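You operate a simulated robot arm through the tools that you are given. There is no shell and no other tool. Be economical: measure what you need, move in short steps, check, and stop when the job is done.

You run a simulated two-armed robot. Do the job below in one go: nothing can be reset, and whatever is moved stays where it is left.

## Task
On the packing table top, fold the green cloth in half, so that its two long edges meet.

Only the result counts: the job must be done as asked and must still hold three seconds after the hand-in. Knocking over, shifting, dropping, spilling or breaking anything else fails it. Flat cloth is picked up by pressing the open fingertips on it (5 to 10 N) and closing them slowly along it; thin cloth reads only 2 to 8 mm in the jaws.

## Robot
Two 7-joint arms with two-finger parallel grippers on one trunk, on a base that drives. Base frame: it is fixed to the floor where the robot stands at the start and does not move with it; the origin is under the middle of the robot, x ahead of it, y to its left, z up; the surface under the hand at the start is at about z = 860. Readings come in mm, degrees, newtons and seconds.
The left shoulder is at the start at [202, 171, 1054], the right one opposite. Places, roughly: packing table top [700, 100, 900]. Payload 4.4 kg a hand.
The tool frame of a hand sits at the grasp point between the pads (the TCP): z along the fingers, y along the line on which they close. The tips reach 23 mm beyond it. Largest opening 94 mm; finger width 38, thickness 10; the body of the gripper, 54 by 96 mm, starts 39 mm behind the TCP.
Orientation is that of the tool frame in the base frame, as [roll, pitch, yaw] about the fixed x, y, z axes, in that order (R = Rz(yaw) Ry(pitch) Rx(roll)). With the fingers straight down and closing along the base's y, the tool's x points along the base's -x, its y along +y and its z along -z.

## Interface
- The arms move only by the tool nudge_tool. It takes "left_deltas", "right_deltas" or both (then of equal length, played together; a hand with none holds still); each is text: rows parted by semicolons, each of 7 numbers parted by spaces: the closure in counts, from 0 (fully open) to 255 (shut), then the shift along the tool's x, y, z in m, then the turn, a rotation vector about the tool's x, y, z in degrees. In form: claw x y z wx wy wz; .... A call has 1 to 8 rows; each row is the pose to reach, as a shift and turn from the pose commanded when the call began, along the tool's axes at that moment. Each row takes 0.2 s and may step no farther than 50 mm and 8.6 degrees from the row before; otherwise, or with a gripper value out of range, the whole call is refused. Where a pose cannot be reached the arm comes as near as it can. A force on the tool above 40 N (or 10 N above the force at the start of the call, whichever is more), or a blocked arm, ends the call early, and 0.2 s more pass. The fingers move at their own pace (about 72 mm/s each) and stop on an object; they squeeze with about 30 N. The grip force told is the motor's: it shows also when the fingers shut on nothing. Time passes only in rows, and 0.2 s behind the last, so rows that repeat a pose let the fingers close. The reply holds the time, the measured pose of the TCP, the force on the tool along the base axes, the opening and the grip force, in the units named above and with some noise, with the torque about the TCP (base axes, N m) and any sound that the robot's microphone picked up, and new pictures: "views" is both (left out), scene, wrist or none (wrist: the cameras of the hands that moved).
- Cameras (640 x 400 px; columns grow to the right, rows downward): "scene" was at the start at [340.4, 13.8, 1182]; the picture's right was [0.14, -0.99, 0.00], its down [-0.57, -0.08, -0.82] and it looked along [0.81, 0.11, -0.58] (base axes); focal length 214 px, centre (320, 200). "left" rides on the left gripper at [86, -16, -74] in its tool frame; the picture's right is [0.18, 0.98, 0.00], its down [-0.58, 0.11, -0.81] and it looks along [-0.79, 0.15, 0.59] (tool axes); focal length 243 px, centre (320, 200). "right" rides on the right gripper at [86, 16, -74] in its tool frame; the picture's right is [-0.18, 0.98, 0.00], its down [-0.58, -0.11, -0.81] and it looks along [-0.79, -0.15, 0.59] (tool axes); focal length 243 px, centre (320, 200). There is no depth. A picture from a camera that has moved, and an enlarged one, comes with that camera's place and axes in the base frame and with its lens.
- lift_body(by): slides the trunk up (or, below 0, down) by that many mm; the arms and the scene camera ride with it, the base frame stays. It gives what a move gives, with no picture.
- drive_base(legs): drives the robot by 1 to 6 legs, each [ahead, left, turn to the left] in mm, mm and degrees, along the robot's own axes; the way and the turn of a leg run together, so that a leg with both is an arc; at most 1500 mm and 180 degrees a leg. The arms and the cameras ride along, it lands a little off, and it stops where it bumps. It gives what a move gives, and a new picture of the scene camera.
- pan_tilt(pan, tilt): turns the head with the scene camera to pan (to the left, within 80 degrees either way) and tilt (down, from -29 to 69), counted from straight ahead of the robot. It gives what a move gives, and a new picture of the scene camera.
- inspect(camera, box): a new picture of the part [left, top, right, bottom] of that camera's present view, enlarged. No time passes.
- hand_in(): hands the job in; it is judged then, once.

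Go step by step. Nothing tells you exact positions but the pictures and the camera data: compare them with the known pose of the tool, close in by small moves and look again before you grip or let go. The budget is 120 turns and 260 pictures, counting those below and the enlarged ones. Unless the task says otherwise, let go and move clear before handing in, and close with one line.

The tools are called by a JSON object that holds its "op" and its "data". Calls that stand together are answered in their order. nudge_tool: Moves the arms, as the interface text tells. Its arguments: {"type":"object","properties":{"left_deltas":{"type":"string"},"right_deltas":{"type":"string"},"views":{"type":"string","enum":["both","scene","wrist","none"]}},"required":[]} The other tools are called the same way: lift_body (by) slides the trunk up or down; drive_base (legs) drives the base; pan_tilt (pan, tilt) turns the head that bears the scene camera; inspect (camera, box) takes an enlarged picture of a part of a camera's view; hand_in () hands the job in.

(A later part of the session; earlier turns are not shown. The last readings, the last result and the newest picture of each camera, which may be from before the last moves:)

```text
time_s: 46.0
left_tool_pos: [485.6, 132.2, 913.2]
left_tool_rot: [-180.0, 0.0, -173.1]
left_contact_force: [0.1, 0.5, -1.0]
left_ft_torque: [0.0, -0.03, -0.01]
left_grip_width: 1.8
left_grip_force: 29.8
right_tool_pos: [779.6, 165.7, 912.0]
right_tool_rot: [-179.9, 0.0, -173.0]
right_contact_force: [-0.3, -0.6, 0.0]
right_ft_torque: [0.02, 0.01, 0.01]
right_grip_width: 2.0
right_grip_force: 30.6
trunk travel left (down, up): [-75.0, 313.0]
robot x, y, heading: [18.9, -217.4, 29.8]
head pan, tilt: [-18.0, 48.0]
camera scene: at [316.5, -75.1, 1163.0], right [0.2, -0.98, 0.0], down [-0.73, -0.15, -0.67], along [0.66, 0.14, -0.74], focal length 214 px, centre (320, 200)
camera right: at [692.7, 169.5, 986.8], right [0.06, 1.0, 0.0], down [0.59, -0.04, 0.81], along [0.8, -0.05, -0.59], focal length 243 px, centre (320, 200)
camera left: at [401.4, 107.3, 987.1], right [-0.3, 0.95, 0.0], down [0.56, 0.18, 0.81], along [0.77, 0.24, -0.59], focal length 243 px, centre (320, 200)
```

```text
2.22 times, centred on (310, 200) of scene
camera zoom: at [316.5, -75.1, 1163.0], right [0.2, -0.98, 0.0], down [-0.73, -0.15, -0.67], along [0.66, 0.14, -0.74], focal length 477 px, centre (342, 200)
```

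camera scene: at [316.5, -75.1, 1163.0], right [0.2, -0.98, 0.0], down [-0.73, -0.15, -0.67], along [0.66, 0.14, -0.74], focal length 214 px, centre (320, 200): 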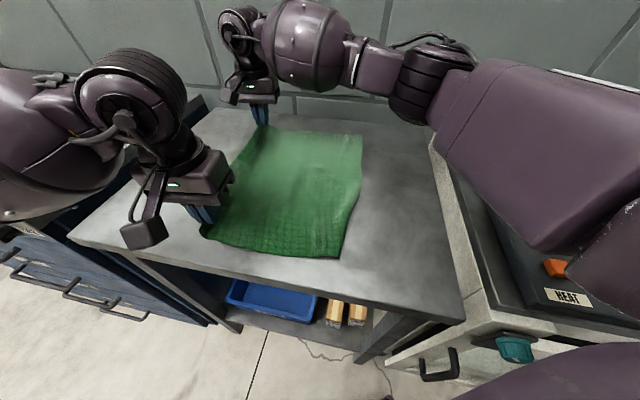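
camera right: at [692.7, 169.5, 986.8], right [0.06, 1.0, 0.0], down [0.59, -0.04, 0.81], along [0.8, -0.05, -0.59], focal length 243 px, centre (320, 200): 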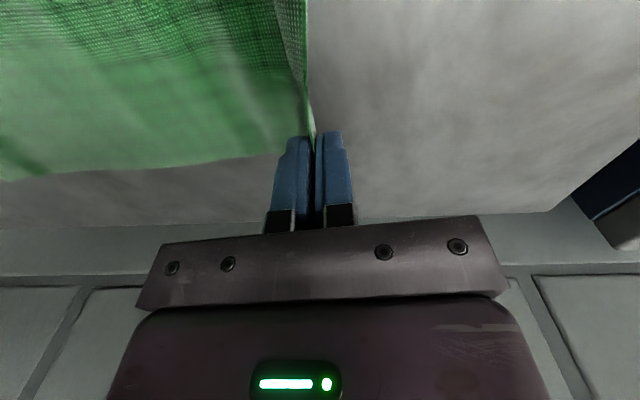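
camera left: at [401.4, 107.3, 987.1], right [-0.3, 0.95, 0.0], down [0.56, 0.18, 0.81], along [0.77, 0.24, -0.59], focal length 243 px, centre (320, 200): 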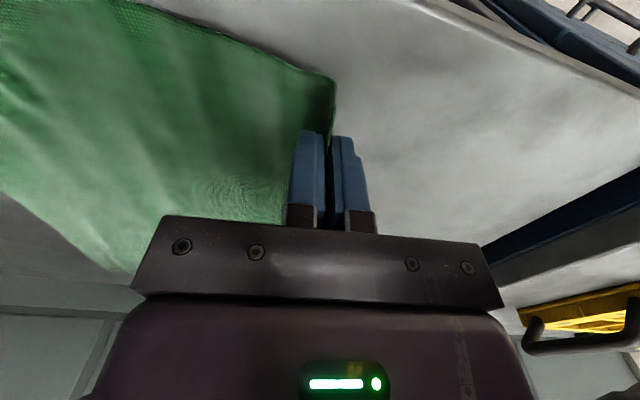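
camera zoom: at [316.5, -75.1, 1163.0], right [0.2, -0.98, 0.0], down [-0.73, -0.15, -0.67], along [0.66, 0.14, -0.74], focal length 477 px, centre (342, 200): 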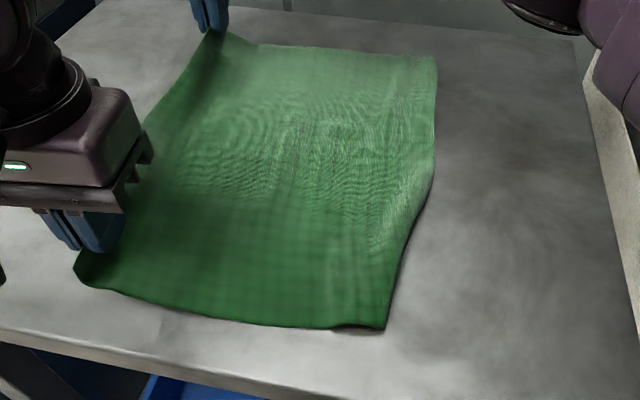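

Nearly flat again, but the near right portion seems short, perhaps tucked under. I zoom in.

{"op": "inspect", "data": {"camera": "scene", "box": [300, 190, 380, 270]}}

{"op": "inspect", "data": {"camera": "left", "box": [0, 0, 340, 280]}}

```text
5.00 times, centred on (340, 230) of scene
camera zoom: at [316.5, -75.1, 1163.0], right [0.2, -0.98, 0.0], down [-0.73, -0.15, -0.67], along [0.66, 0.14, -0.74], focal length 1072 px, centre (220, 50)
```

zoom: 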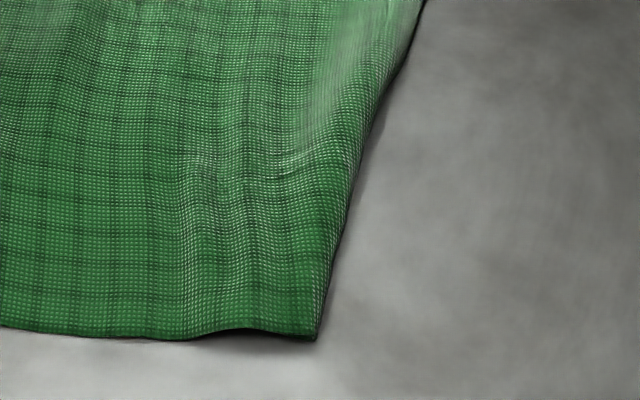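

```text
1.43 times, centred on (170, 140) of left
camera zoom: at [401.4, 107.3, 987.1], right [-0.3, 0.95, 0.0], down [0.56, 0.18, 0.81], along [0.77, 0.24, -0.59], focal length 347 px, centre (534, 286)
```

zoom: 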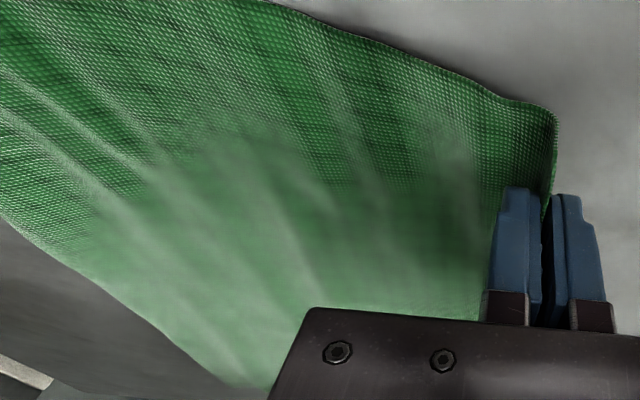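

The near right corner is tucked under. Dragging the cloth to the left at low height should pull the tuck out, so I do that.

{"op": "nudge_tool", "data": {"left_deltas": "255 0 0 0.012 0 0 0; 255 -0.002 0.016 0.012 0 0 0; 255 -0.004 0.032 0.012 0 0 0; 255 -0.006 0.048 0.012 0 0 0; 255 -0.008 0.064 0.012 0 0 0; 255 -0.01 0.08 0.012 0 0 0; 255 -0.012 0.096 0.012 0 0 0; 255 -0.012 0.1 0.012 0 0 0", "right_deltas": "255 0 0 0.012 0 0 0; 255 -0.0015 0.012 0.012 0 0 0; 255 -0.003 0.024 0.012 0 0 0; 255 -0.0045 0.036 0.012 0 0 0; 255 -0.006 0.048 0.012 0 0 0; 255 -0.0075 0.06 0.012 0 0 0; 255 -0.009 0.07 0.012 0 0 0; 255 -0.009 0.075 0.012 0 0 0", "views": "scene"}}

{"op": "inspect", "data": {"camera": "scene", "box": [200, 110, 400, 290]}}

```text
time_s: 47.8
left_tool_pos: [486.1, 231.4, 898.1]
left_tool_rot: [-180.0, -0.1, -172.9]
left_contact_force: [-0.7, -0.2, 0.5]
left_ft_torque: [-0.01, 0.0, 0.0]
left_grip_width: 1.9
left_grip_force: 29.8
right_tool_pos: [781.2, 239.7, 897.8]
right_tool_rot: [180.0, 0.1, -173.1]
right_contact_force: [-0.6, -0.1, -0.2]
right_ft_torque: [-0.01, 0.05, 0.02]
right_grip_width: 2.0
right_grip_force: 30.0
trunk travel left (down, up): [-75.0, 313.0]
robot x, y, heading: [21.0, -217.3, 29.5]
head pan, tilt: [-18.0, 48.0]
camera scene: at [316.4, -75.8, 1163.2], right [0.2, -0.98, 0.0], down [-0.73, -0.15, -0.67], along [0.66, 0.14, -0.74], focal length 214 px, centre (320, 200)
```

scene: 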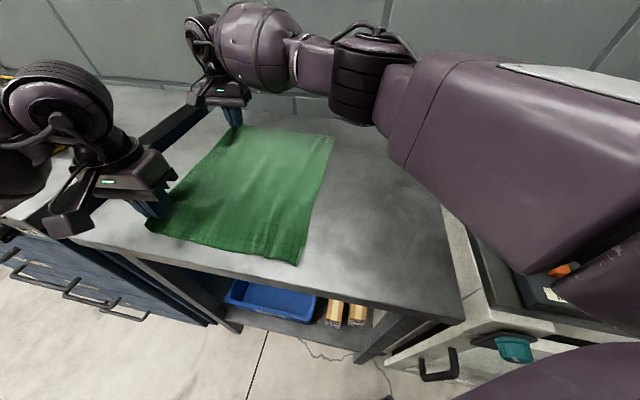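

```text
2.22 times, centred on (300, 200) of scene
camera zoom: at [316.4, -75.8, 1163.2], right [0.2, -0.98, 0.0], down [-0.73, -0.15, -0.67], along [0.66, 0.14, -0.74], focal length 477 px, centre (364, 200)
```

zoom: 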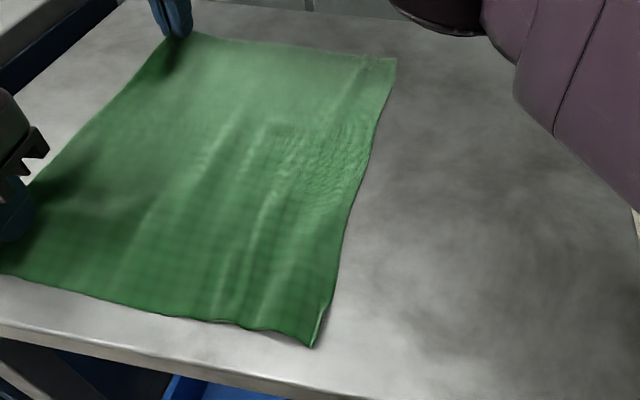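

The cloth is now flat and straight: right edge at y≈−14…−9, held edge at y≈231…240. I check the near right corner.

{"op": "inspect", "data": {"camera": "scene", "box": [240, 200, 340, 280]}}

{"op": "inspect", "data": {"camera": "scene", "box": [270, 120, 350, 190]}}

{"op": "inspect", "data": {"camera": "left", "box": [200, 40, 420, 240]}}

{"op": "inspect", "data": {"camera": "right", "box": [200, 40, 420, 240]}}

```text
5.00 times, centred on (290, 240) of scene
camera zoom: at [316.4, -75.8, 1163.2], right [0.2, -0.98, 0.0], down [-0.73, -0.15, -0.67], along [0.66, 0.14, -0.74], focal length 1072 px, centre (470, 0)
```

zoom: 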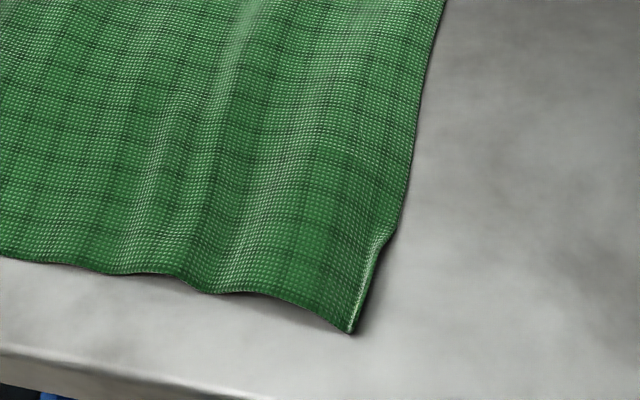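

```text
5.71 times, centred on (310, 155) of scene
camera zoom: at [316.4, -75.8, 1163.2], right [0.2, -0.98, 0.0], down [-0.73, -0.15, -0.67], along [0.66, 0.14, -0.74], focal length 1226 px, centre (377, 457)
```

zoom: 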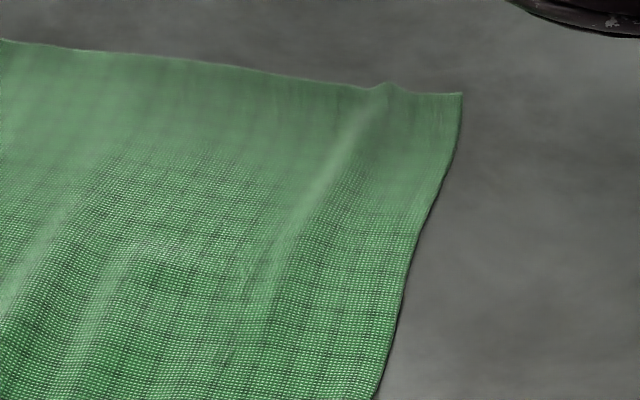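

```text
2.00 times, centred on (310, 140) of left
camera zoom: at [401.5, 206.6, 973.3], right [-0.3, 0.95, 0.0], down [0.56, 0.18, 0.81], along [0.77, 0.24, -0.59], focal length 485 px, centre (340, 320)
```

zoom: 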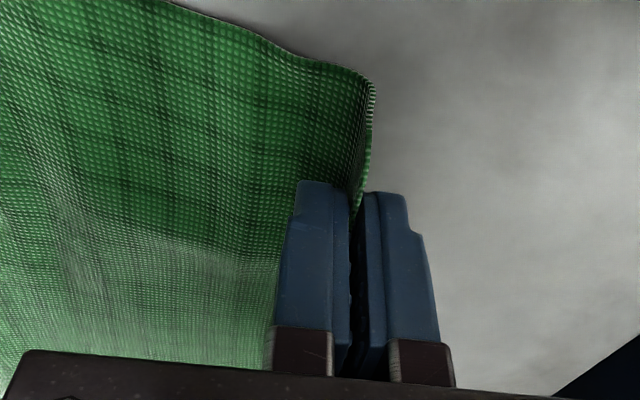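

```text
2.00 times, centred on (310, 140) of right
camera zoom: at [693.5, 243.8, 974.1], right [0.06, 1.0, 0.0], down [0.59, -0.04, 0.81], along [0.8, -0.05, -0.59], focal length 485 px, centre (340, 320)
```

zoom: 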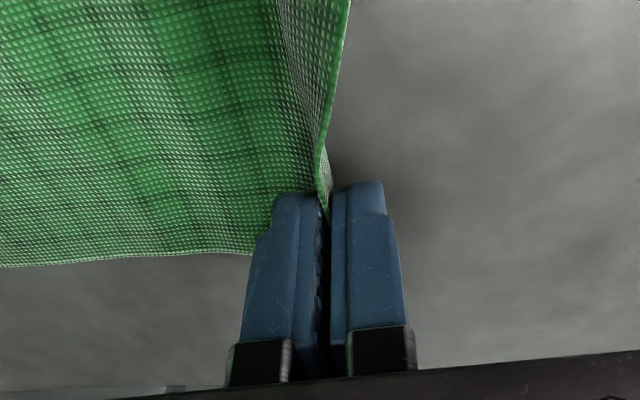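

Grips are exactly at the edge. A tiny tuck remains at the near right corner, so I drag a little further.

{"op": "nudge_tool", "data": {"left_deltas": "255 -0.001 0.012 0 0 0 0; 255 -0.002 0.024 0 0 0 0; 255 -0.003 0.036 0 0 0 0; 255 -0.004 0.045 0 0 0 0; 255 -0.004 0.045 0 0 0 0", "right_deltas": "255 -0.001 0.01 0 0 0 0; 255 -0.002 0.02 0 0 0 0; 255 -0.003 0.03 0 0 0 0; 255 -0.003 0.036 0 0 0 0; 255 -0.003 0.036 0 0 0 0", "views": "scene"}}

{"op": "inspect", "data": {"camera": "scene", "box": [180, 110, 360, 290]}}

{"op": "inspect", "data": {"camera": "scene", "box": [220, 200, 320, 280]}}

```text
time_s: 49.0
left_tool_pos: [480.5, 277.0, 898.6]
left_tool_rot: [179.9, -0.1, -172.9]
left_contact_force: [-1.0, 0.9, -1.1]
left_ft_torque: [-0.03, 0.0, 0.01]
left_grip_width: 1.9
left_grip_force: 29.8
right_tool_pos: [776.1, 271.6, 897.5]
right_tool_rot: [-180.0, 0.0, -173.0]
right_contact_force: [-0.3, 0.9, 0.4]
right_ft_torque: [-0.01, 0.0, 0.01]
right_grip_width: 1.8
right_grip_force: 30.0
right hand out of reach, approached as far as the arm can: row 4, 5
trunk travel left (down, up): [-75.0, 313.0]
robot x, y, heading: [19.3, -215.5, 29.7]
head pan, tilt: [-18.0, 48.0]
camera scene: at [316.2, -75.6, 1163.2], right [0.2, -0.98, 0.0], down [-0.73, -0.15, -0.67], along [0.66, 0.14, -0.74], focal length 214 px, centre (320, 200)
```

scene: 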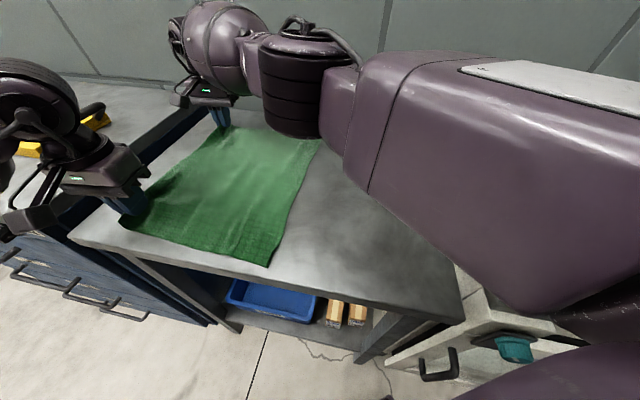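

```text
2.22 times, centred on (270, 200) of scene
camera zoom: at [316.2, -75.6, 1163.2], right [0.2, -0.98, 0.0], down [-0.73, -0.15, -0.67], along [0.66, 0.14, -0.74], focal length 477 px, centre (431, 200)
```

zoom: 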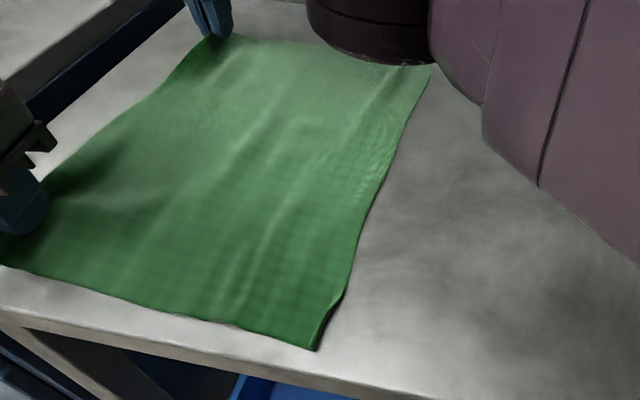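

```text
5.00 times, centred on (270, 240) of scene
camera zoom: at [316.2, -75.6, 1163.2], right [0.2, -0.98, 0.0], down [-0.73, -0.15, -0.67], along [0.66, 0.14, -0.74], focal length 1072 px, centre (570, 0)
```

zoom: 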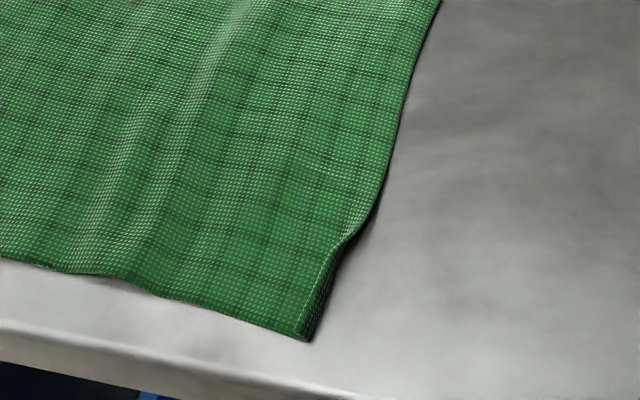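

The right edge is straight at y≈24–30 (x 437–792), and the held edge at y≈277. Now I fold: both hands go over a round arc toward the right edge.

{"op": "nudge_tool", "data": {"left_deltas": "255 0.0023 -0.0119 -0.037 0 0 0; 255 0.0068 -0.0356 -0.066 0 0 0; 255 0.0122 -0.064 -0.085 0 0 0; 255 0.0181 -0.0949 -0.095 0 0 0; 255 0.024 -0.1257 -0.097 0 0 0; 255 0.0299 -0.1566 -0.091 0 0 0; 255 0.0353 -0.185 -0.078 0 0 0; 255 0.0353 -0.185 -0.078 0 0 0", "right_deltas": "255 0.0022 -0.012 -0.037 0 0 0; 255 0.0065 -0.0359 -0.066 0 0 0; 255 0.0117 -0.0647 -0.085 0 0 0; 255 0.0174 -0.0958 -0.095 0 0 0; 255 0.023 -0.1269 -0.097 0 0 0; 255 0.0287 -0.158 -0.091 0 0 0; 255 0.0339 -0.1868 -0.078 0 0 0; 255 0.0339 -0.1868 -0.078 0 0 0"}}

```text
time_s: 50.8
left_tool_pos: [470.9, 86.9, 977.2]
left_tool_rot: [-180.0, 0.2, -173.0]
left_contact_force: [-0.5, -0.2, -0.5]
left_ft_torque: [0.02, -0.02, 0.01]
left_grip_width: 2.1
left_grip_force: 30.0
right_tool_pos: [767.4, 81.0, 977.0]
right_tool_rot: [179.9, 0.0, -173.0]
right_contact_force: [-0.9, -0.5, 0.9]
right_ft_torque: [-0.03, 0.02, 0.01]
right_grip_width: 2.0
right_grip_force: 29.7
trunk travel left (down, up): [-75.0, 313.0]
robot x, y, heading: [19.8, -218.2, 29.7]
head pan, tilt: [-18.0, 48.0]
camera scene: at [315.9, -75.5, 1163.4], right [0.2, -0.98, 0.0], down [-0.73, -0.15, -0.67], along [0.66, 0.14, -0.74], focal length 214 px, centre (320, 200)
camera right: at [678.5, 84.8, 1052.6], right [0.06, 1.0, 0.0], down [0.59, -0.04, 0.81], along [0.81, -0.05, -0.59], focal length 243 px, centre (320, 200)
camera left: at [387.1, 61.6, 1051.6], right [-0.3, 0.95, 0.0], down [0.56, 0.18, 0.81], along [0.77, 0.24, -0.59], focal length 243 px, centre (320, 200)
```

scene: 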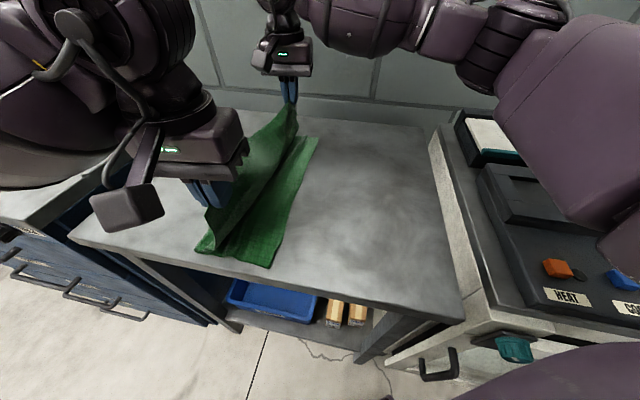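
right: 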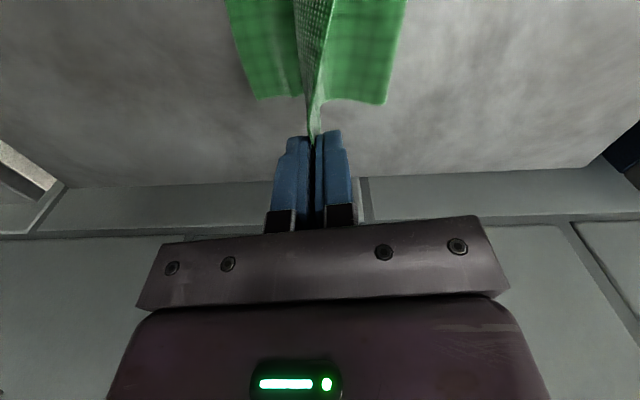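
left: 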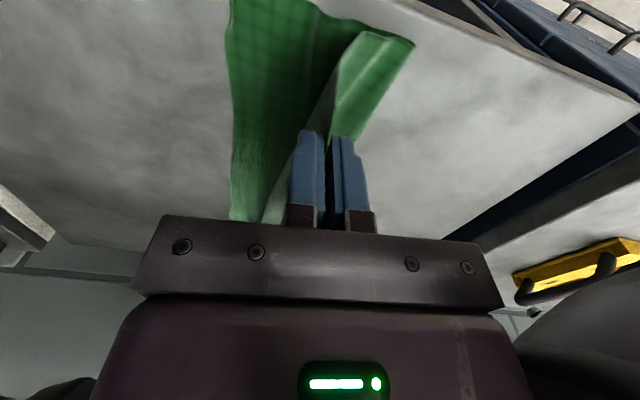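

The flap is coming over cleanly. I continue down to just above the right edge.

{"op": "nudge_tool", "data": {"left_deltas": "255 0.0039 -0.0149 0.014 0 0 0; 255 0.0072 -0.0273 0.032 0 0 0; 255 0.0098 -0.0373 0.05 0 0 0; 255 0.0118 -0.0447 0.068 0 0 0; 255 0.0131 -0.0497 0.084 0 0 0; 255 0.0131 -0.0497 0.084 0 0 0", "right_deltas": "255 0.0033 -0.0144 0.014 0 0 0; 255 0.006 -0.0264 0.032 0 0 0; 255 0.0082 -0.036 0.05 0 0 0; 255 0.01 -0.0432 0.068 0 0 0; 255 0.011 -0.048 0.084 0 0 0; 255 0.011 -0.048 0.084 0 0 0"}}

{"op": "inspect", "data": {"camera": "left", "box": [180, 0, 420, 240]}}

{"op": "inspect", "data": {"camera": "right", "box": [180, 0, 420, 240]}}

```text
time_s: 52.2
left_tool_pos: [464.7, 36.8, 892.8]
left_tool_rot: [179.9, 0.1, -173.0]
left_contact_force: [0.0, -0.5, 0.1]
left_ft_torque: [0.0, -0.03, 0.0]
left_grip_width: 1.7
left_grip_force: 29.8
right_tool_pos: [760.7, 31.8, 891.9]
right_tool_rot: [179.8, 0.1, -173.1]
right_contact_force: [-0.5, 0.5, 0.8]
right_ft_torque: [0.03, 0.0, -0.03]
right_grip_width: 1.8
right_grip_force: 30.3
trunk travel left (down, up): [-75.0, 313.0]
robot x, y, heading: [19.1, -215.1, 29.4]
head pan, tilt: [-18.0, 48.0]
camera scene: at [316.1, -75.9, 1163.4], right [0.2, -0.98, 0.0], down [-0.73, -0.15, -0.67], along [0.66, 0.14, -0.74], focal length 214 px, centre (320, 200)
camera right: at [672.9, 35.5, 966.5], right [0.06, 1.0, 0.0], down [0.59, -0.04, 0.81], along [0.81, -0.05, -0.59], focal length 243 px, centre (320, 200)
camera left: at [380.9, 11.9, 967.0], right [-0.3, 0.95, 0.0], down [0.56, 0.18, 0.81], along [0.77, 0.24, -0.59], focal length 243 px, centre (320, 200)
```

scene: 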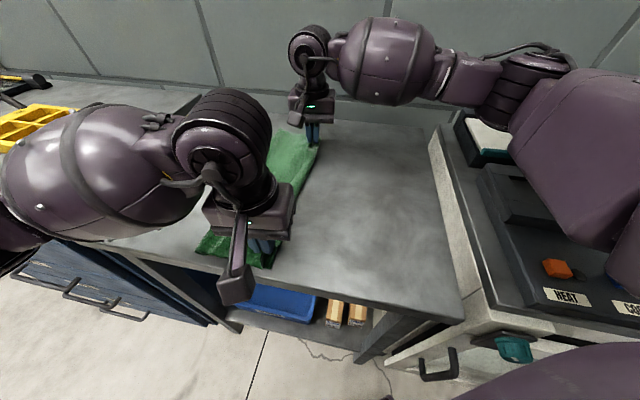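
right: 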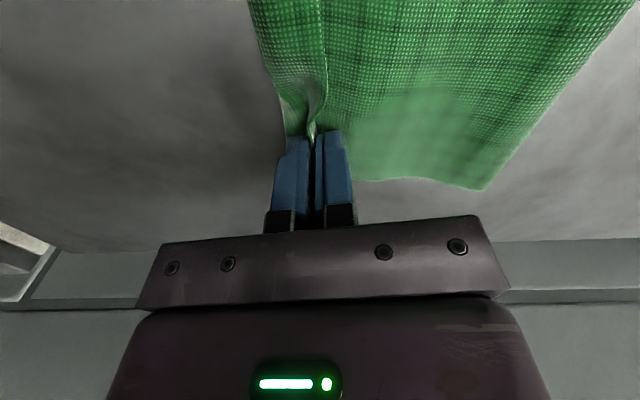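
left: 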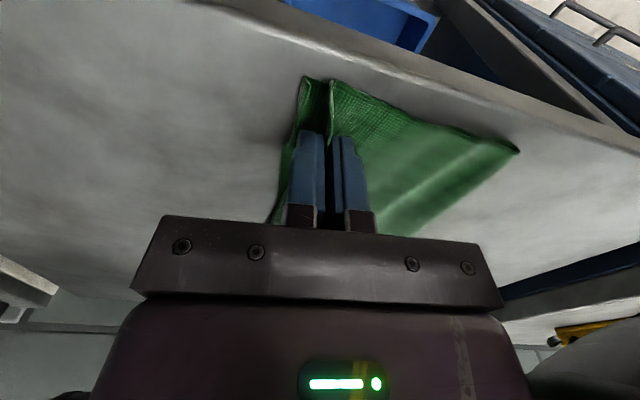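

```text
1.67 times, centred on (300, 120) of left
camera zoom: at [380.9, 11.9, 967.0], right [-0.3, 0.95, 0.0], down [0.56, 0.18, 0.81], along [0.77, 0.24, -0.59], focal length 404 px, centre (353, 333)
```

zoom: 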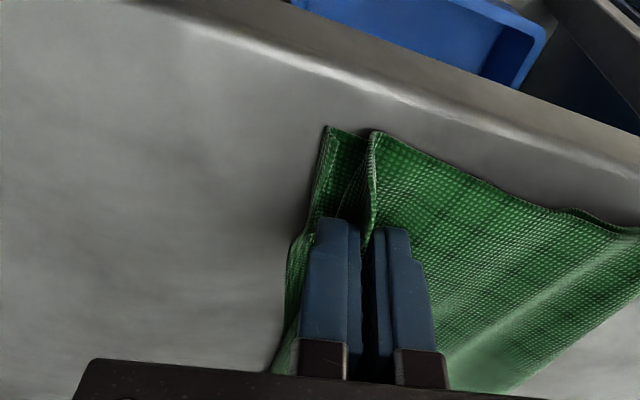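

```text
1.67 times, centred on (300, 120) of right
camera zoom: at [672.9, 35.5, 966.5], right [0.06, 1.0, 0.0], down [0.59, -0.04, 0.81], along [0.81, -0.05, -0.59], focal length 404 px, centre (353, 333)
```

zoom: 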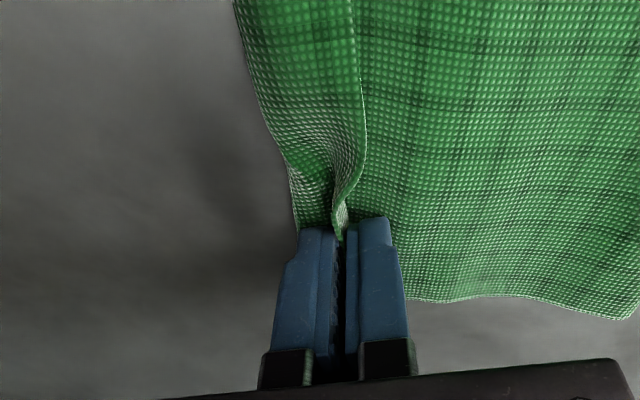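

The held edge stands upright about 15 mm inside the lower edge, and will fall outward on release. I lower slightly, shift 3 mm outward, then open and withdraw upward.

{"op": "nudge_tool", "data": {"left_deltas": "255 0 -0.003 0.004 0 0 0; 240 0 -0.003 0.004 0 0 0; 220 0 -0.003 0.004 0 0 0; 210 0 -0.003 0.003 0 0 0; 210 0 -0.003 -0.01 0 0 0; 210 0 -0.003 -0.04 0 0 0; 210 0 -0.003 -0.08 0 0 0; 210 0 -0.003 -0.12 0 0 0", "right_deltas": "255 0 -0.003 0.003 0 0 0; 240 0 -0.003 0.003 0 0 0; 220 0 -0.003 0.003 0 0 0; 210 0 -0.003 0.003 0 0 0; 210 0 -0.003 -0.01 0 0 0; 210 0 -0.003 -0.04 0 0 0; 210 0 -0.003 -0.08 0 0 0; 210 0 -0.003 -0.12 0 0 0"}}

{"op": "inspect", "data": {"camera": "left", "box": [180, 0, 460, 240]}}

{"op": "inspect", "data": {"camera": "right", "box": [180, 0, 460, 240]}}

```text
time_s: 54.0
left_tool_pos: [462.6, 32.8, 1019.7]
left_tool_rot: [179.8, 0.2, -173.0]
left_contact_force: [-0.5, 0.0, -0.5]
left_ft_torque: [0.0, -0.01, 0.0]
left_grip_width: 16.7
left_grip_force: 0.1
right_tool_pos: [759.4, 25.8, 1012.3]
right_tool_rot: [179.8, 0.1, -173.0]
right_contact_force: [-0.9, 0.1, 0.0]
right_ft_torque: [0.0, 0.0, 0.0]
right_grip_width: 16.6
right_grip_force: 0.1
trunk travel left (down, up): [-75.0, 313.0]
robot x, y, heading: [21.4, -216.6, 29.8]
head pan, tilt: [-18.0, 48.0]
camera scene: at [315.1, -76.5, 1164.0], right [0.2, -0.98, 0.0], down [-0.73, -0.15, -0.67], along [0.66, 0.14, -0.74], focal length 214 px, centre (320, 200)
camera right: at [673.1, 30.1, 1087.2], right [0.06, 1.0, 0.0], down [0.59, -0.04, 0.81], along [0.81, -0.05, -0.59], focal length 243 px, centre (320, 200)
camera left: at [378.6, 8.7, 1094.7], right [-0.3, 0.95, 0.0], down [0.56, 0.18, 0.81], along [0.77, 0.24, -0.59], focal length 243 px, centre (320, 200)
```

scene: 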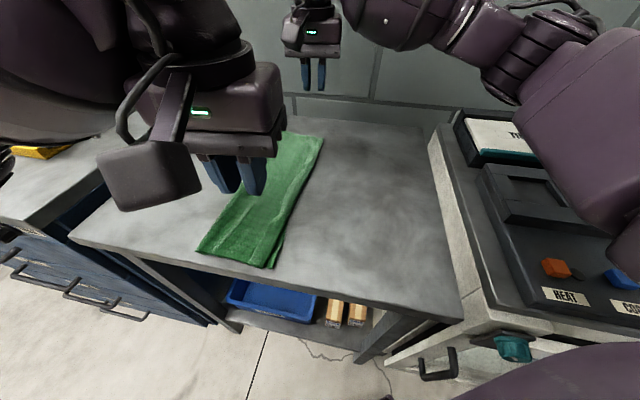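
right: 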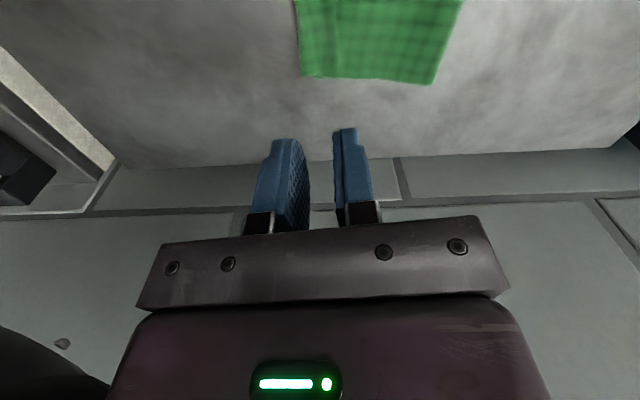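
left: 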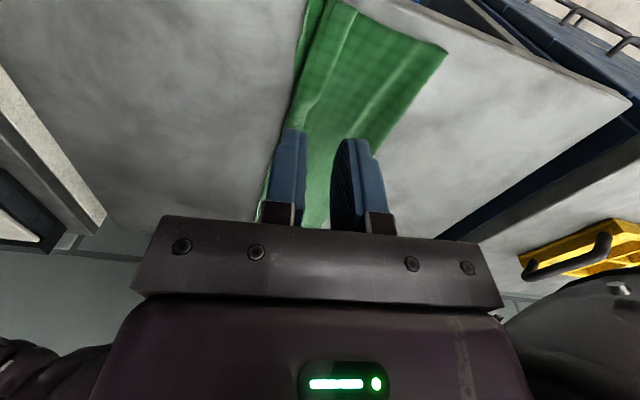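

```text
1.67 times, centred on (320, 120) of left
camera zoom: at [378.6, 8.7, 1094.7], right [-0.3, 0.95, 0.0], down [0.56, 0.18, 0.81], along [0.77, 0.24, -0.59], focal length 404 px, centre (320, 333)
```

zoom: 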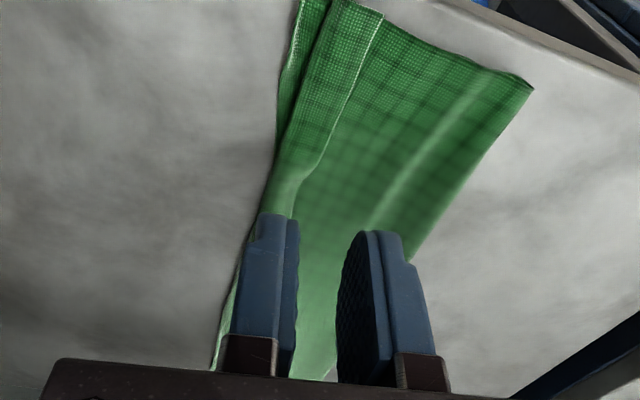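

```text
1.67 times, centred on (320, 120) of right
camera zoom: at [673.1, 30.1, 1087.2], right [0.06, 1.0, 0.0], down [0.59, -0.04, 0.81], along [0.81, -0.05, -0.59], focal length 404 px, centre (320, 333)
```

zoom: 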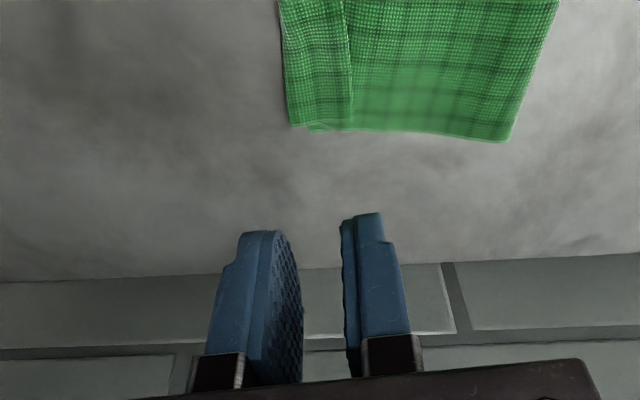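

{"op": "nudge_tool", "data": {"left_deltas": "210 -0.005 0.045 0 0 0 0; 210 -0.01 0.09 0 0 0 0; 210 -0.016 0.135 0 0 0 0; 210 -0.022 0.18 0 0 0 0; 210 -0.028 0.225 0 0 0 0; 210 -0.033 0.265 0 0 0 0", "views": "none"}}

{"op": "inspect", "data": {"camera": "scene", "box": [180, 120, 340, 280]}}

{"op": "inspect", "data": {"camera": "scene", "box": [190, 210, 300, 280]}}

{"op": "inspect", "data": {"camera": "right", "box": [260, 0, 460, 100]}}

```text
time_s: 55.4
left_tool_pos: [464.9, 301.1, 1018.0]
left_tool_rot: [-180.0, -0.1, -173.1]
left_contact_force: [-0.3, 0.8, 0.2]
left_ft_torque: [0.01, -0.01, 0.02]
left_grip_width: 16.8
left_grip_force: 0.0
right_tool_pos: [761.6, 26.0, 1009.9]
right_tool_rot: [180.0, 0.0, -173.0]
right_contact_force: [-0.4, 0.7, 0.1]
right_ft_torque: [0.02, 0.01, 0.01]
right_grip_width: 16.7
right_grip_force: 0.1
trunk travel left (down, up): [-75.0, 313.0]
robot x, y, heading: [19.9, -219.0, 30.0]
head pan, tilt: [-18.0, 48.0]
```

```text
2.50 times, centred on (260, 200) of scene
camera zoom: at [316.2, -75.5, 1163.2], right [0.2, -0.98, 0.0], down [-0.73, -0.15, -0.67], along [0.66, 0.14, -0.74], focal length 536 px, centre (470, 200)
```

zoom: 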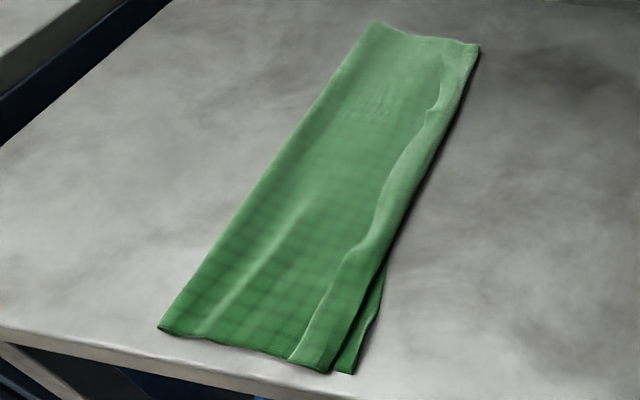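

```text
5.71 times, centred on (245, 245) of scene
camera zoom: at [316.2, -75.5, 1163.2], right [0.2, -0.98, 0.0], down [-0.73, -0.15, -0.67], along [0.66, 0.14, -0.74], focal length 1226 px, centre (749, -57)
```

zoom: 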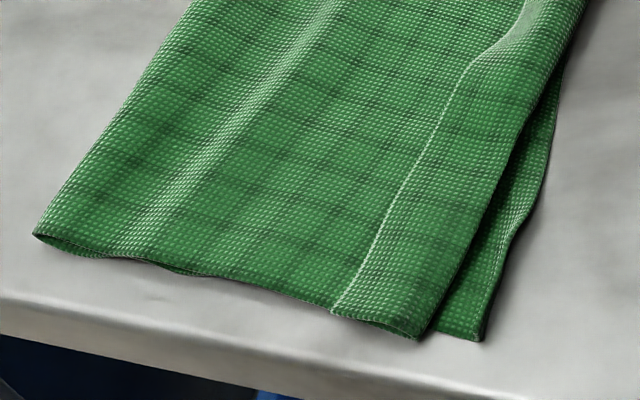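

```text
3.20 times, centred on (360, 50) of right
camera zoom: at [674.2, 31.2, 1084.7], right [0.06, 1.0, 0.0], down [0.59, -0.04, 0.81], along [0.8, -0.05, -0.59], focal length 776 px, centre (192, 680)
```

zoom: 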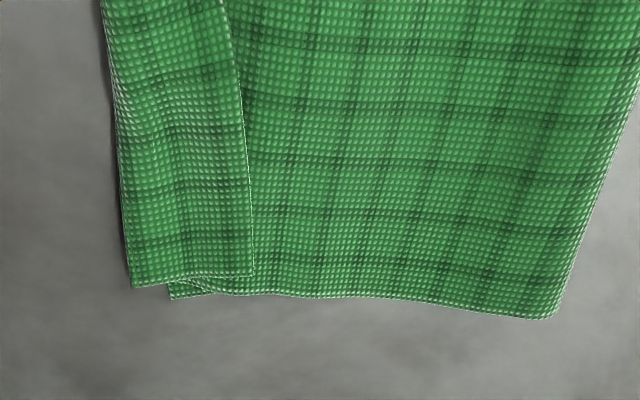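

The flap's edge fell inward again: a flat hem about 25 mm wide, mostly because of slack. I'll pick the hem's free edge directly (near y≈58, far y≈40), stretch the flap taut, and lay it with the hands tilted so the edge goes outward.

{"op": "nudge_tool", "data": {"left_deltas": "212 0.0045 -0.034 0.005 0 0 1.3; 212 0.009 -0.068 0.01 0 0 2.6; 212 0.0135 -0.102 0.02 0 0 4; 212 0.018 -0.136 0.03 0 0 5.3; 212 0.0225 -0.17 0.045 0 0 6.6; 212 0.027 -0.2 0.06 0 0 8; 212 0.031 -0.225 0.075 0 0 9.3; 212 0.033 -0.2438 0.088 0 0 10.5", "right_deltas": "212 0 0.001 0.01 0 0 1.3; 212 0 0.003 0.02 0 0 2.6; 212 0 0.004 0.03 0 0 4; 212 0 0.006 0.04 0 0 5.3; 212 0 0.008 0.05 0 0 6.6; 212 0 0.009 0.06 0 0 8; 212 0 0.01 0.07 0 0 9.3; 212 0.0006 0.0112 0.08 0 0 10.5", "views": "wrist"}}

{"op": "inspect", "data": {"camera": "left", "box": [220, 20, 440, 240]}}

{"op": "inspect", "data": {"camera": "right", "box": [220, 20, 440, 240]}}

```text
time_s: 57.2
left_tool_pos: [462.8, 57.5, 925.2]
left_tool_rot: [-180.0, 0.0, 176.5]
left_contact_force: [1.2, 0.0, -0.1]
left_ft_torque: [-0.01, 0.03, 0.02]
left_grip_width: 15.9
left_grip_force: 0.0
right_tool_pos: [758.6, 38.2, 931.7]
right_tool_rot: [180.0, 0.0, 176.5]
right_contact_force: [-0.3, 0.4, 0.1]
right_ft_torque: [-0.02, 0.02, 0.0]
right_grip_width: 16.2
right_grip_force: 0.1
trunk travel left (down, up): [-75.0, 313.0]
robot x, y, heading: [19.0, -217.3, 29.5]
head pan, tilt: [-18.0, 48.0]
camera right: at [673.0, 59.3, 1007.5], right [0.24, 0.97, 0.0], down [0.57, -0.14, 0.81], along [0.78, -0.2, -0.59], focal length 243 px, centre (320, 200)
camera left: at [375.2, 46.9, 1000.8], right [-0.12, 0.99, 0.0], down [0.59, 0.07, 0.81], along [0.8, 0.1, -0.59], focal length 243 px, centre (320, 200)
```

right: 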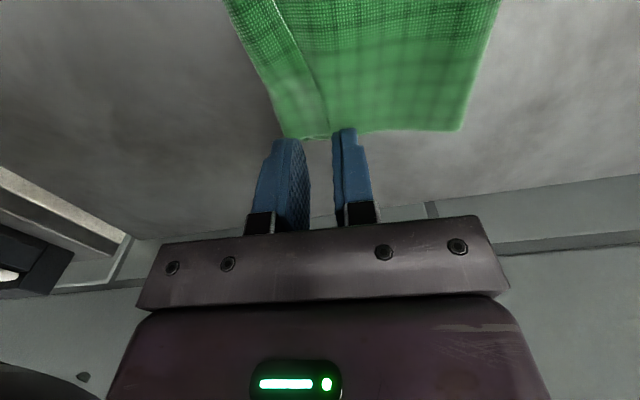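
left: 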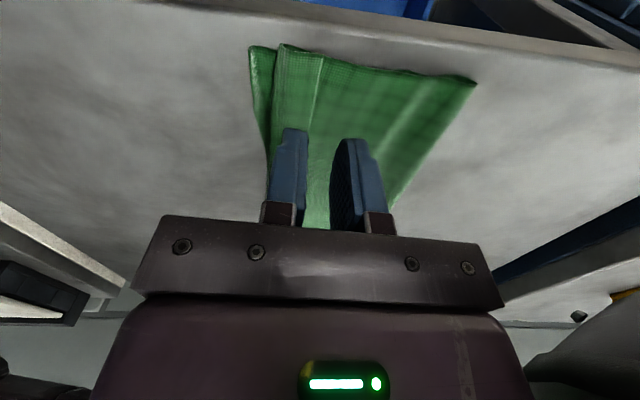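

```text
1.82 times, centred on (330, 130) of left
camera zoom: at [375.2, 46.9, 1000.8], right [-0.12, 0.99, 0.0], down [0.59, 0.07, 0.81], along [0.8, 0.1, -0.59], focal length 441 px, centre (302, 327)
```

zoom: 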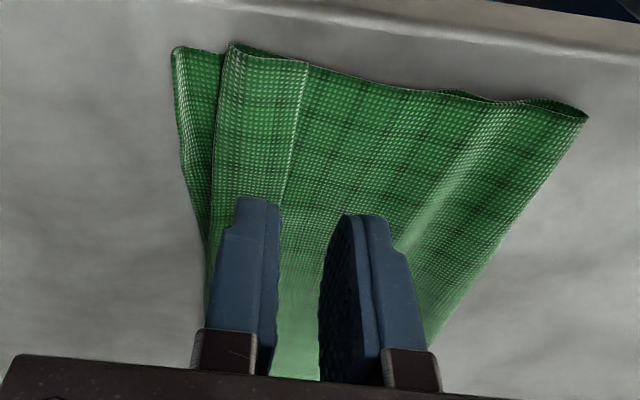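

```text
1.82 times, centred on (330, 130) of right
camera zoom: at [673.0, 59.3, 1007.5], right [0.24, 0.97, 0.0], down [0.57, -0.14, 0.81], along [0.78, -0.2, -0.59], focal length 441 px, centre (302, 327)
```

zoom: 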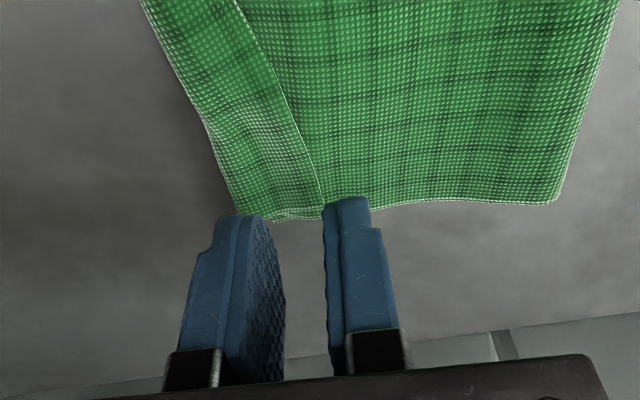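

{"op": "nudge_tool", "data": {"left_deltas": "212 0 -0.005 0.012 0 0 0; 212 0 -0.005 0.024 0 0 0; 212 0 -0.005 0.034 0 0 0; 212 0 -0.005 0.036 0 0 0; 212 0 -0.005 0.036 0 0 0", "right_deltas": "212 0 -0.005 0.015 0 0 0; 212 0 -0.005 0.03 0 0 0; 212 0 -0.005 0.04 0 0 0; 212 0 -0.005 0.042 0 0 0; 212 0 -0.005 0.042 0 0 0", "views": "wrist"}}

{"op": "inspect", "data": {"camera": "left", "box": [220, 20, 440, 240]}}

{"op": "inspect", "data": {"camera": "right", "box": [220, 20, 440, 240]}}

```text
time_s: 58.4
left_tool_pos: [462.5, 51.1, 889.2]
left_tool_rot: [-179.9, 0.0, 176.6]
left_contact_force: [-0.2, 0.1, 0.4]
left_ft_torque: [-0.02, 0.0, -0.01]
left_grip_width: 15.9
left_grip_force: 0.1
right_tool_pos: [758.4, 33.9, 890.1]
right_tool_rot: [179.9, 0.2, 176.5]
right_contact_force: [0.0, -0.6, 0.7]
right_ft_torque: [0.02, 0.02, 0.01]
right_grip_width: 15.9
right_grip_force: 0.1
trunk travel left (down, up): [-75.0, 313.0]
robot x, y, heading: [22.5, -219.9, 29.7]
head pan, tilt: [-18.0, 48.0]
camera right: at [673.6, 55.0, 965.4], right [0.24, 0.97, 0.0], down [0.57, -0.14, 0.81], along [0.78, -0.2, -0.59], focal length 243 px, centre (320, 200)
camera left: at [375.8, 41.7, 963.8], right [-0.12, 0.99, 0.0], down [0.59, 0.07, 0.81], along [0.8, 0.1, -0.59], focal length 243 px, centre (320, 200)
```

right: 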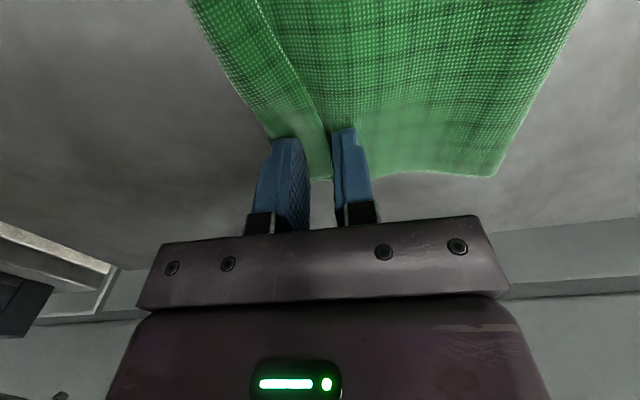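
left: 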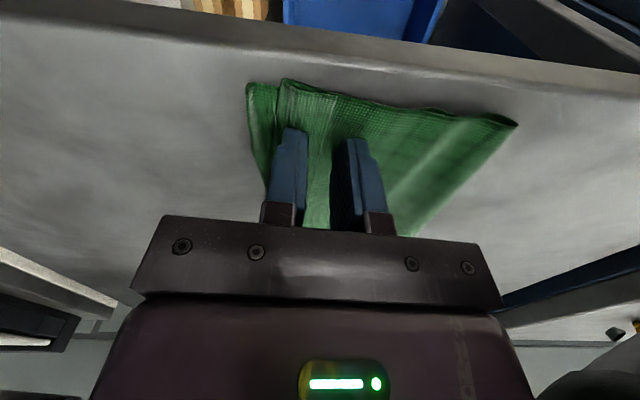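

```text
1.82 times, centred on (330, 130) of left
camera zoom: at [375.8, 41.7, 963.8], right [-0.12, 0.99, 0.0], down [0.59, 0.07, 0.81], along [0.8, 0.1, -0.59], focal length 441 px, centre (302, 327)
```

zoom: 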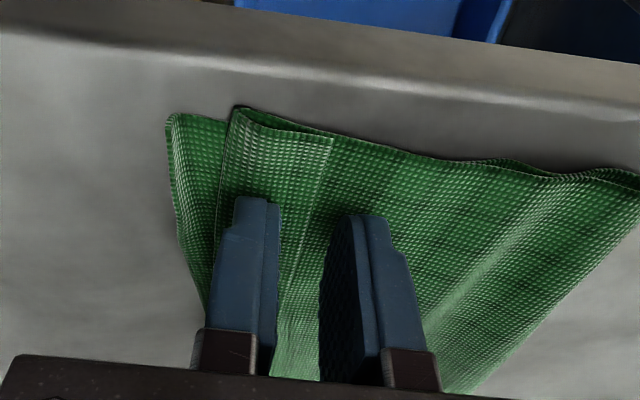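

```text
1.82 times, centred on (330, 130) of right
camera zoom: at [673.6, 55.0, 965.4], right [0.24, 0.97, 0.0], down [0.57, -0.14, 0.81], along [0.78, -0.2, -0.59], focal length 441 px, centre (302, 327)
```

zoom: 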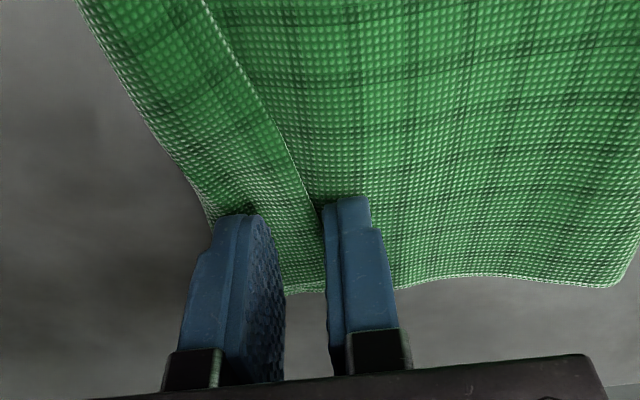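

The jaws straddle the hem's free edge. I lower to a light touch.

{"op": "nudge_tool", "data": {"left_deltas": "212 0 0 0.001 0 0 0; 212 0 0 0.002 0 0 0; 212 0 0 0.002 0 0 0", "right_deltas": "212 0 0 0.001 0 0 0; 212 0 0 0.003 0 0 0; 212 0 0 0.003 0 0 0", "views": "none"}}

```text
time_s: 59.2
left_tool_pos: [462.6, 50.7, 888.7]
left_tool_rot: [180.0, 0.0, 176.5]
left_contact_force: [0.1, 0.1, 0.8]
left_ft_torque: [-0.02, 0.03, 0.0]
left_grip_width: 16.1
left_grip_force: 0.2
right_tool_pos: [758.0, 34.6, 886.8]
right_tool_rot: [180.0, 0.0, 176.5]
right_contact_force: [0.5, -0.5, -0.2]
right_ft_torque: [0.0, -0.02, -0.02]
right_grip_width: 16.0
right_grip_force: 0.1
trunk travel left (down, up): [-75.0, 313.0]
robot x, y, heading: [22.3, -217.9, 29.8]
head pan, tilt: [-18.0, 48.0]
```

{"op": "nudge_tool", "data": {"left_deltas": "212 0 0 0.001 0 0 0; 212 0 0 0.0015 0 0 0; 212 0 0 0.0015 0 0 0", "right_deltas": "212 0 0 0.001 0 0 0; 212 0 0 0.0015 0 0 0; 212 0 0 0.0015 0 0 0", "views": "none"}}

```text
time_s: 60.0
left_tool_pos: [461.4, 49.4, 885.8]
left_tool_rot: [-180.0, 0.1, 176.4]
left_contact_force: [0.4, 0.2, 3.3]
left_ft_torque: [-0.04, 0.01, 0.02]
left_grip_width: 15.8
left_grip_force: 0.1
right_tool_pos: [758.5, 34.0, 885.7]
right_tool_rot: [179.9, 0.1, 176.5]
right_contact_force: [0.9, 0.7, 3.3]
right_ft_torque: [0.0, -0.02, 0.01]
right_grip_width: 15.9
right_grip_force: 0.1
trunk travel left (down, up): [-75.0, 313.0]
robot x, y, heading: [20.4, -220.5, 29.7]
head pan, tilt: [-18.0, 48.0]
```

{"op": "nudge_tool", "data": {"left_deltas": "219 0 0 0 0 0 0; 226 0 0 0 0 0 0; 233 0 0 0 0 0 0; 240 0 0 0 0 0 0; 247 0 0 0 0 0 0; 255 0 0 0 0 0 0; 255 0 0 0 0 0 0", "right_deltas": "219 0 0 0 0 0 0; 226 0 0 0 0 0 0; 233 0 0 0 0 0 0; 240 0 0 0 0 0 0; 247 0 0 0 0 0 0; 255 0 0 0 0 0 0; 255 0 0 0 0 0 0", "views": "none"}}

{"op": "inspect", "data": {"camera": "left", "box": [220, 20, 440, 240]}}

{"op": "inspect", "data": {"camera": "right", "box": [220, 20, 440, 240]}}

```text
time_s: 61.6
left_tool_pos: [461.0, 50.2, 885.6]
left_tool_rot: [180.0, 0.1, 176.4]
left_contact_force: [1.6, -0.6, 5.7]
left_ft_torque: [-0.04, 0.03, 0.03]
left_grip_width: 1.5
left_grip_force: 30.3
right_tool_pos: [758.2, 33.9, 886.3]
right_tool_rot: [180.0, 0.0, 176.5]
right_contact_force: [-0.6, 0.1, 5.3]
right_ft_torque: [-0.05, -0.05, 0.0]
right_grip_width: 0.0
right_grip_force: 29.9
trunk travel left (down, up): [-75.0, 313.0]
robot x, y, heading: [20.8, -215.6, 29.8]
head pan, tilt: [-18.0, 48.0]
```

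```text
1.82 times, centred on (330, 130) of left
camera zoom: at [374.3, 40.3, 961.0], right [-0.12, 0.99, 0.0], down [0.59, 0.07, 0.81], along [0.8, 0.1, -0.59], focal length 441 px, centre (302, 327)
```

zoom: 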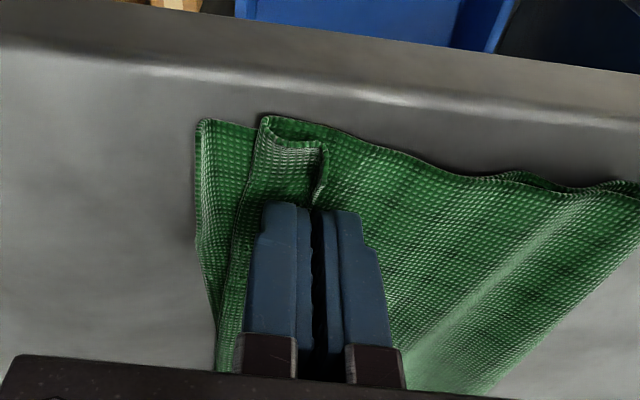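

```text
1.82 times, centred on (330, 130) of right
camera zoom: at [673.1, 53.8, 961.7], right [0.24, 0.97, 0.0], down [0.57, -0.15, 0.81], along [0.78, -0.2, -0.59], focal length 441 px, centre (302, 327)
```

zoom: 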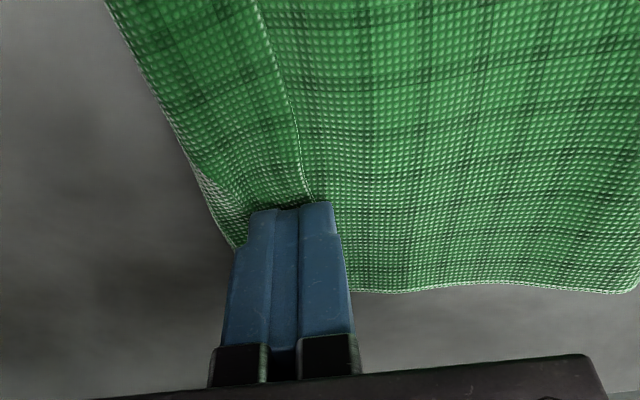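

Left caught just the hem's edge (1.5 mm, single layer); the right missed, its edge lying ~6 mm further left. I retry the right hand.

{"op": "nudge_tool", "data": {"right_deltas": "255 0 0 -0.006 0 0 0; 212 0 0.006 -0.006 0 0 0; 207 0 0.006 -0.006 0 0 0; 207 0 0.006 -0.003 0 0 0; 207 0 0.006 0 0 0 0; 207 0 0.006 0.001 0 0 0; 207 0 0.006 0.001 0 0 0", "views": "none"}}

{"op": "inspect", "data": {"camera": "right", "box": [220, 20, 440, 240]}}

```text
time_s: 63.2
left_tool_pos: [462.3, 50.3, 886.0]
left_tool_rot: [180.0, 0.1, 176.5]
left_contact_force: [0.7, -0.3, 3.5]
left_ft_torque: [0.04, -0.01, -0.02]
left_grip_width: 1.7
left_grip_force: 30.0
right_tool_pos: [757.7, 40.8, 886.3]
right_tool_rot: [179.8, 0.1, 176.5]
right_contact_force: [-0.2, -0.8, 8.3]
right_ft_torque: [-0.13, -0.05, -0.05]
right_grip_width: 17.9
right_grip_force: 0.8
trunk travel left (down, up): [-75.0, 313.0]
robot x, y, heading: [19.4, -216.6, 29.9]
head pan, tilt: [-18.0, 48.0]
```

```text
1.82 times, centred on (330, 130) of right
camera zoom: at [672.8, 60.4, 961.4], right [0.24, 0.97, 0.0], down [0.57, -0.15, 0.81], along [0.78, -0.2, -0.59], focal length 441 px, centre (302, 327)
```

zoom: 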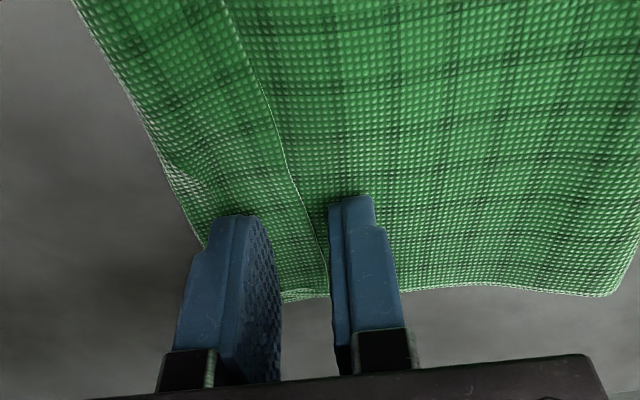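

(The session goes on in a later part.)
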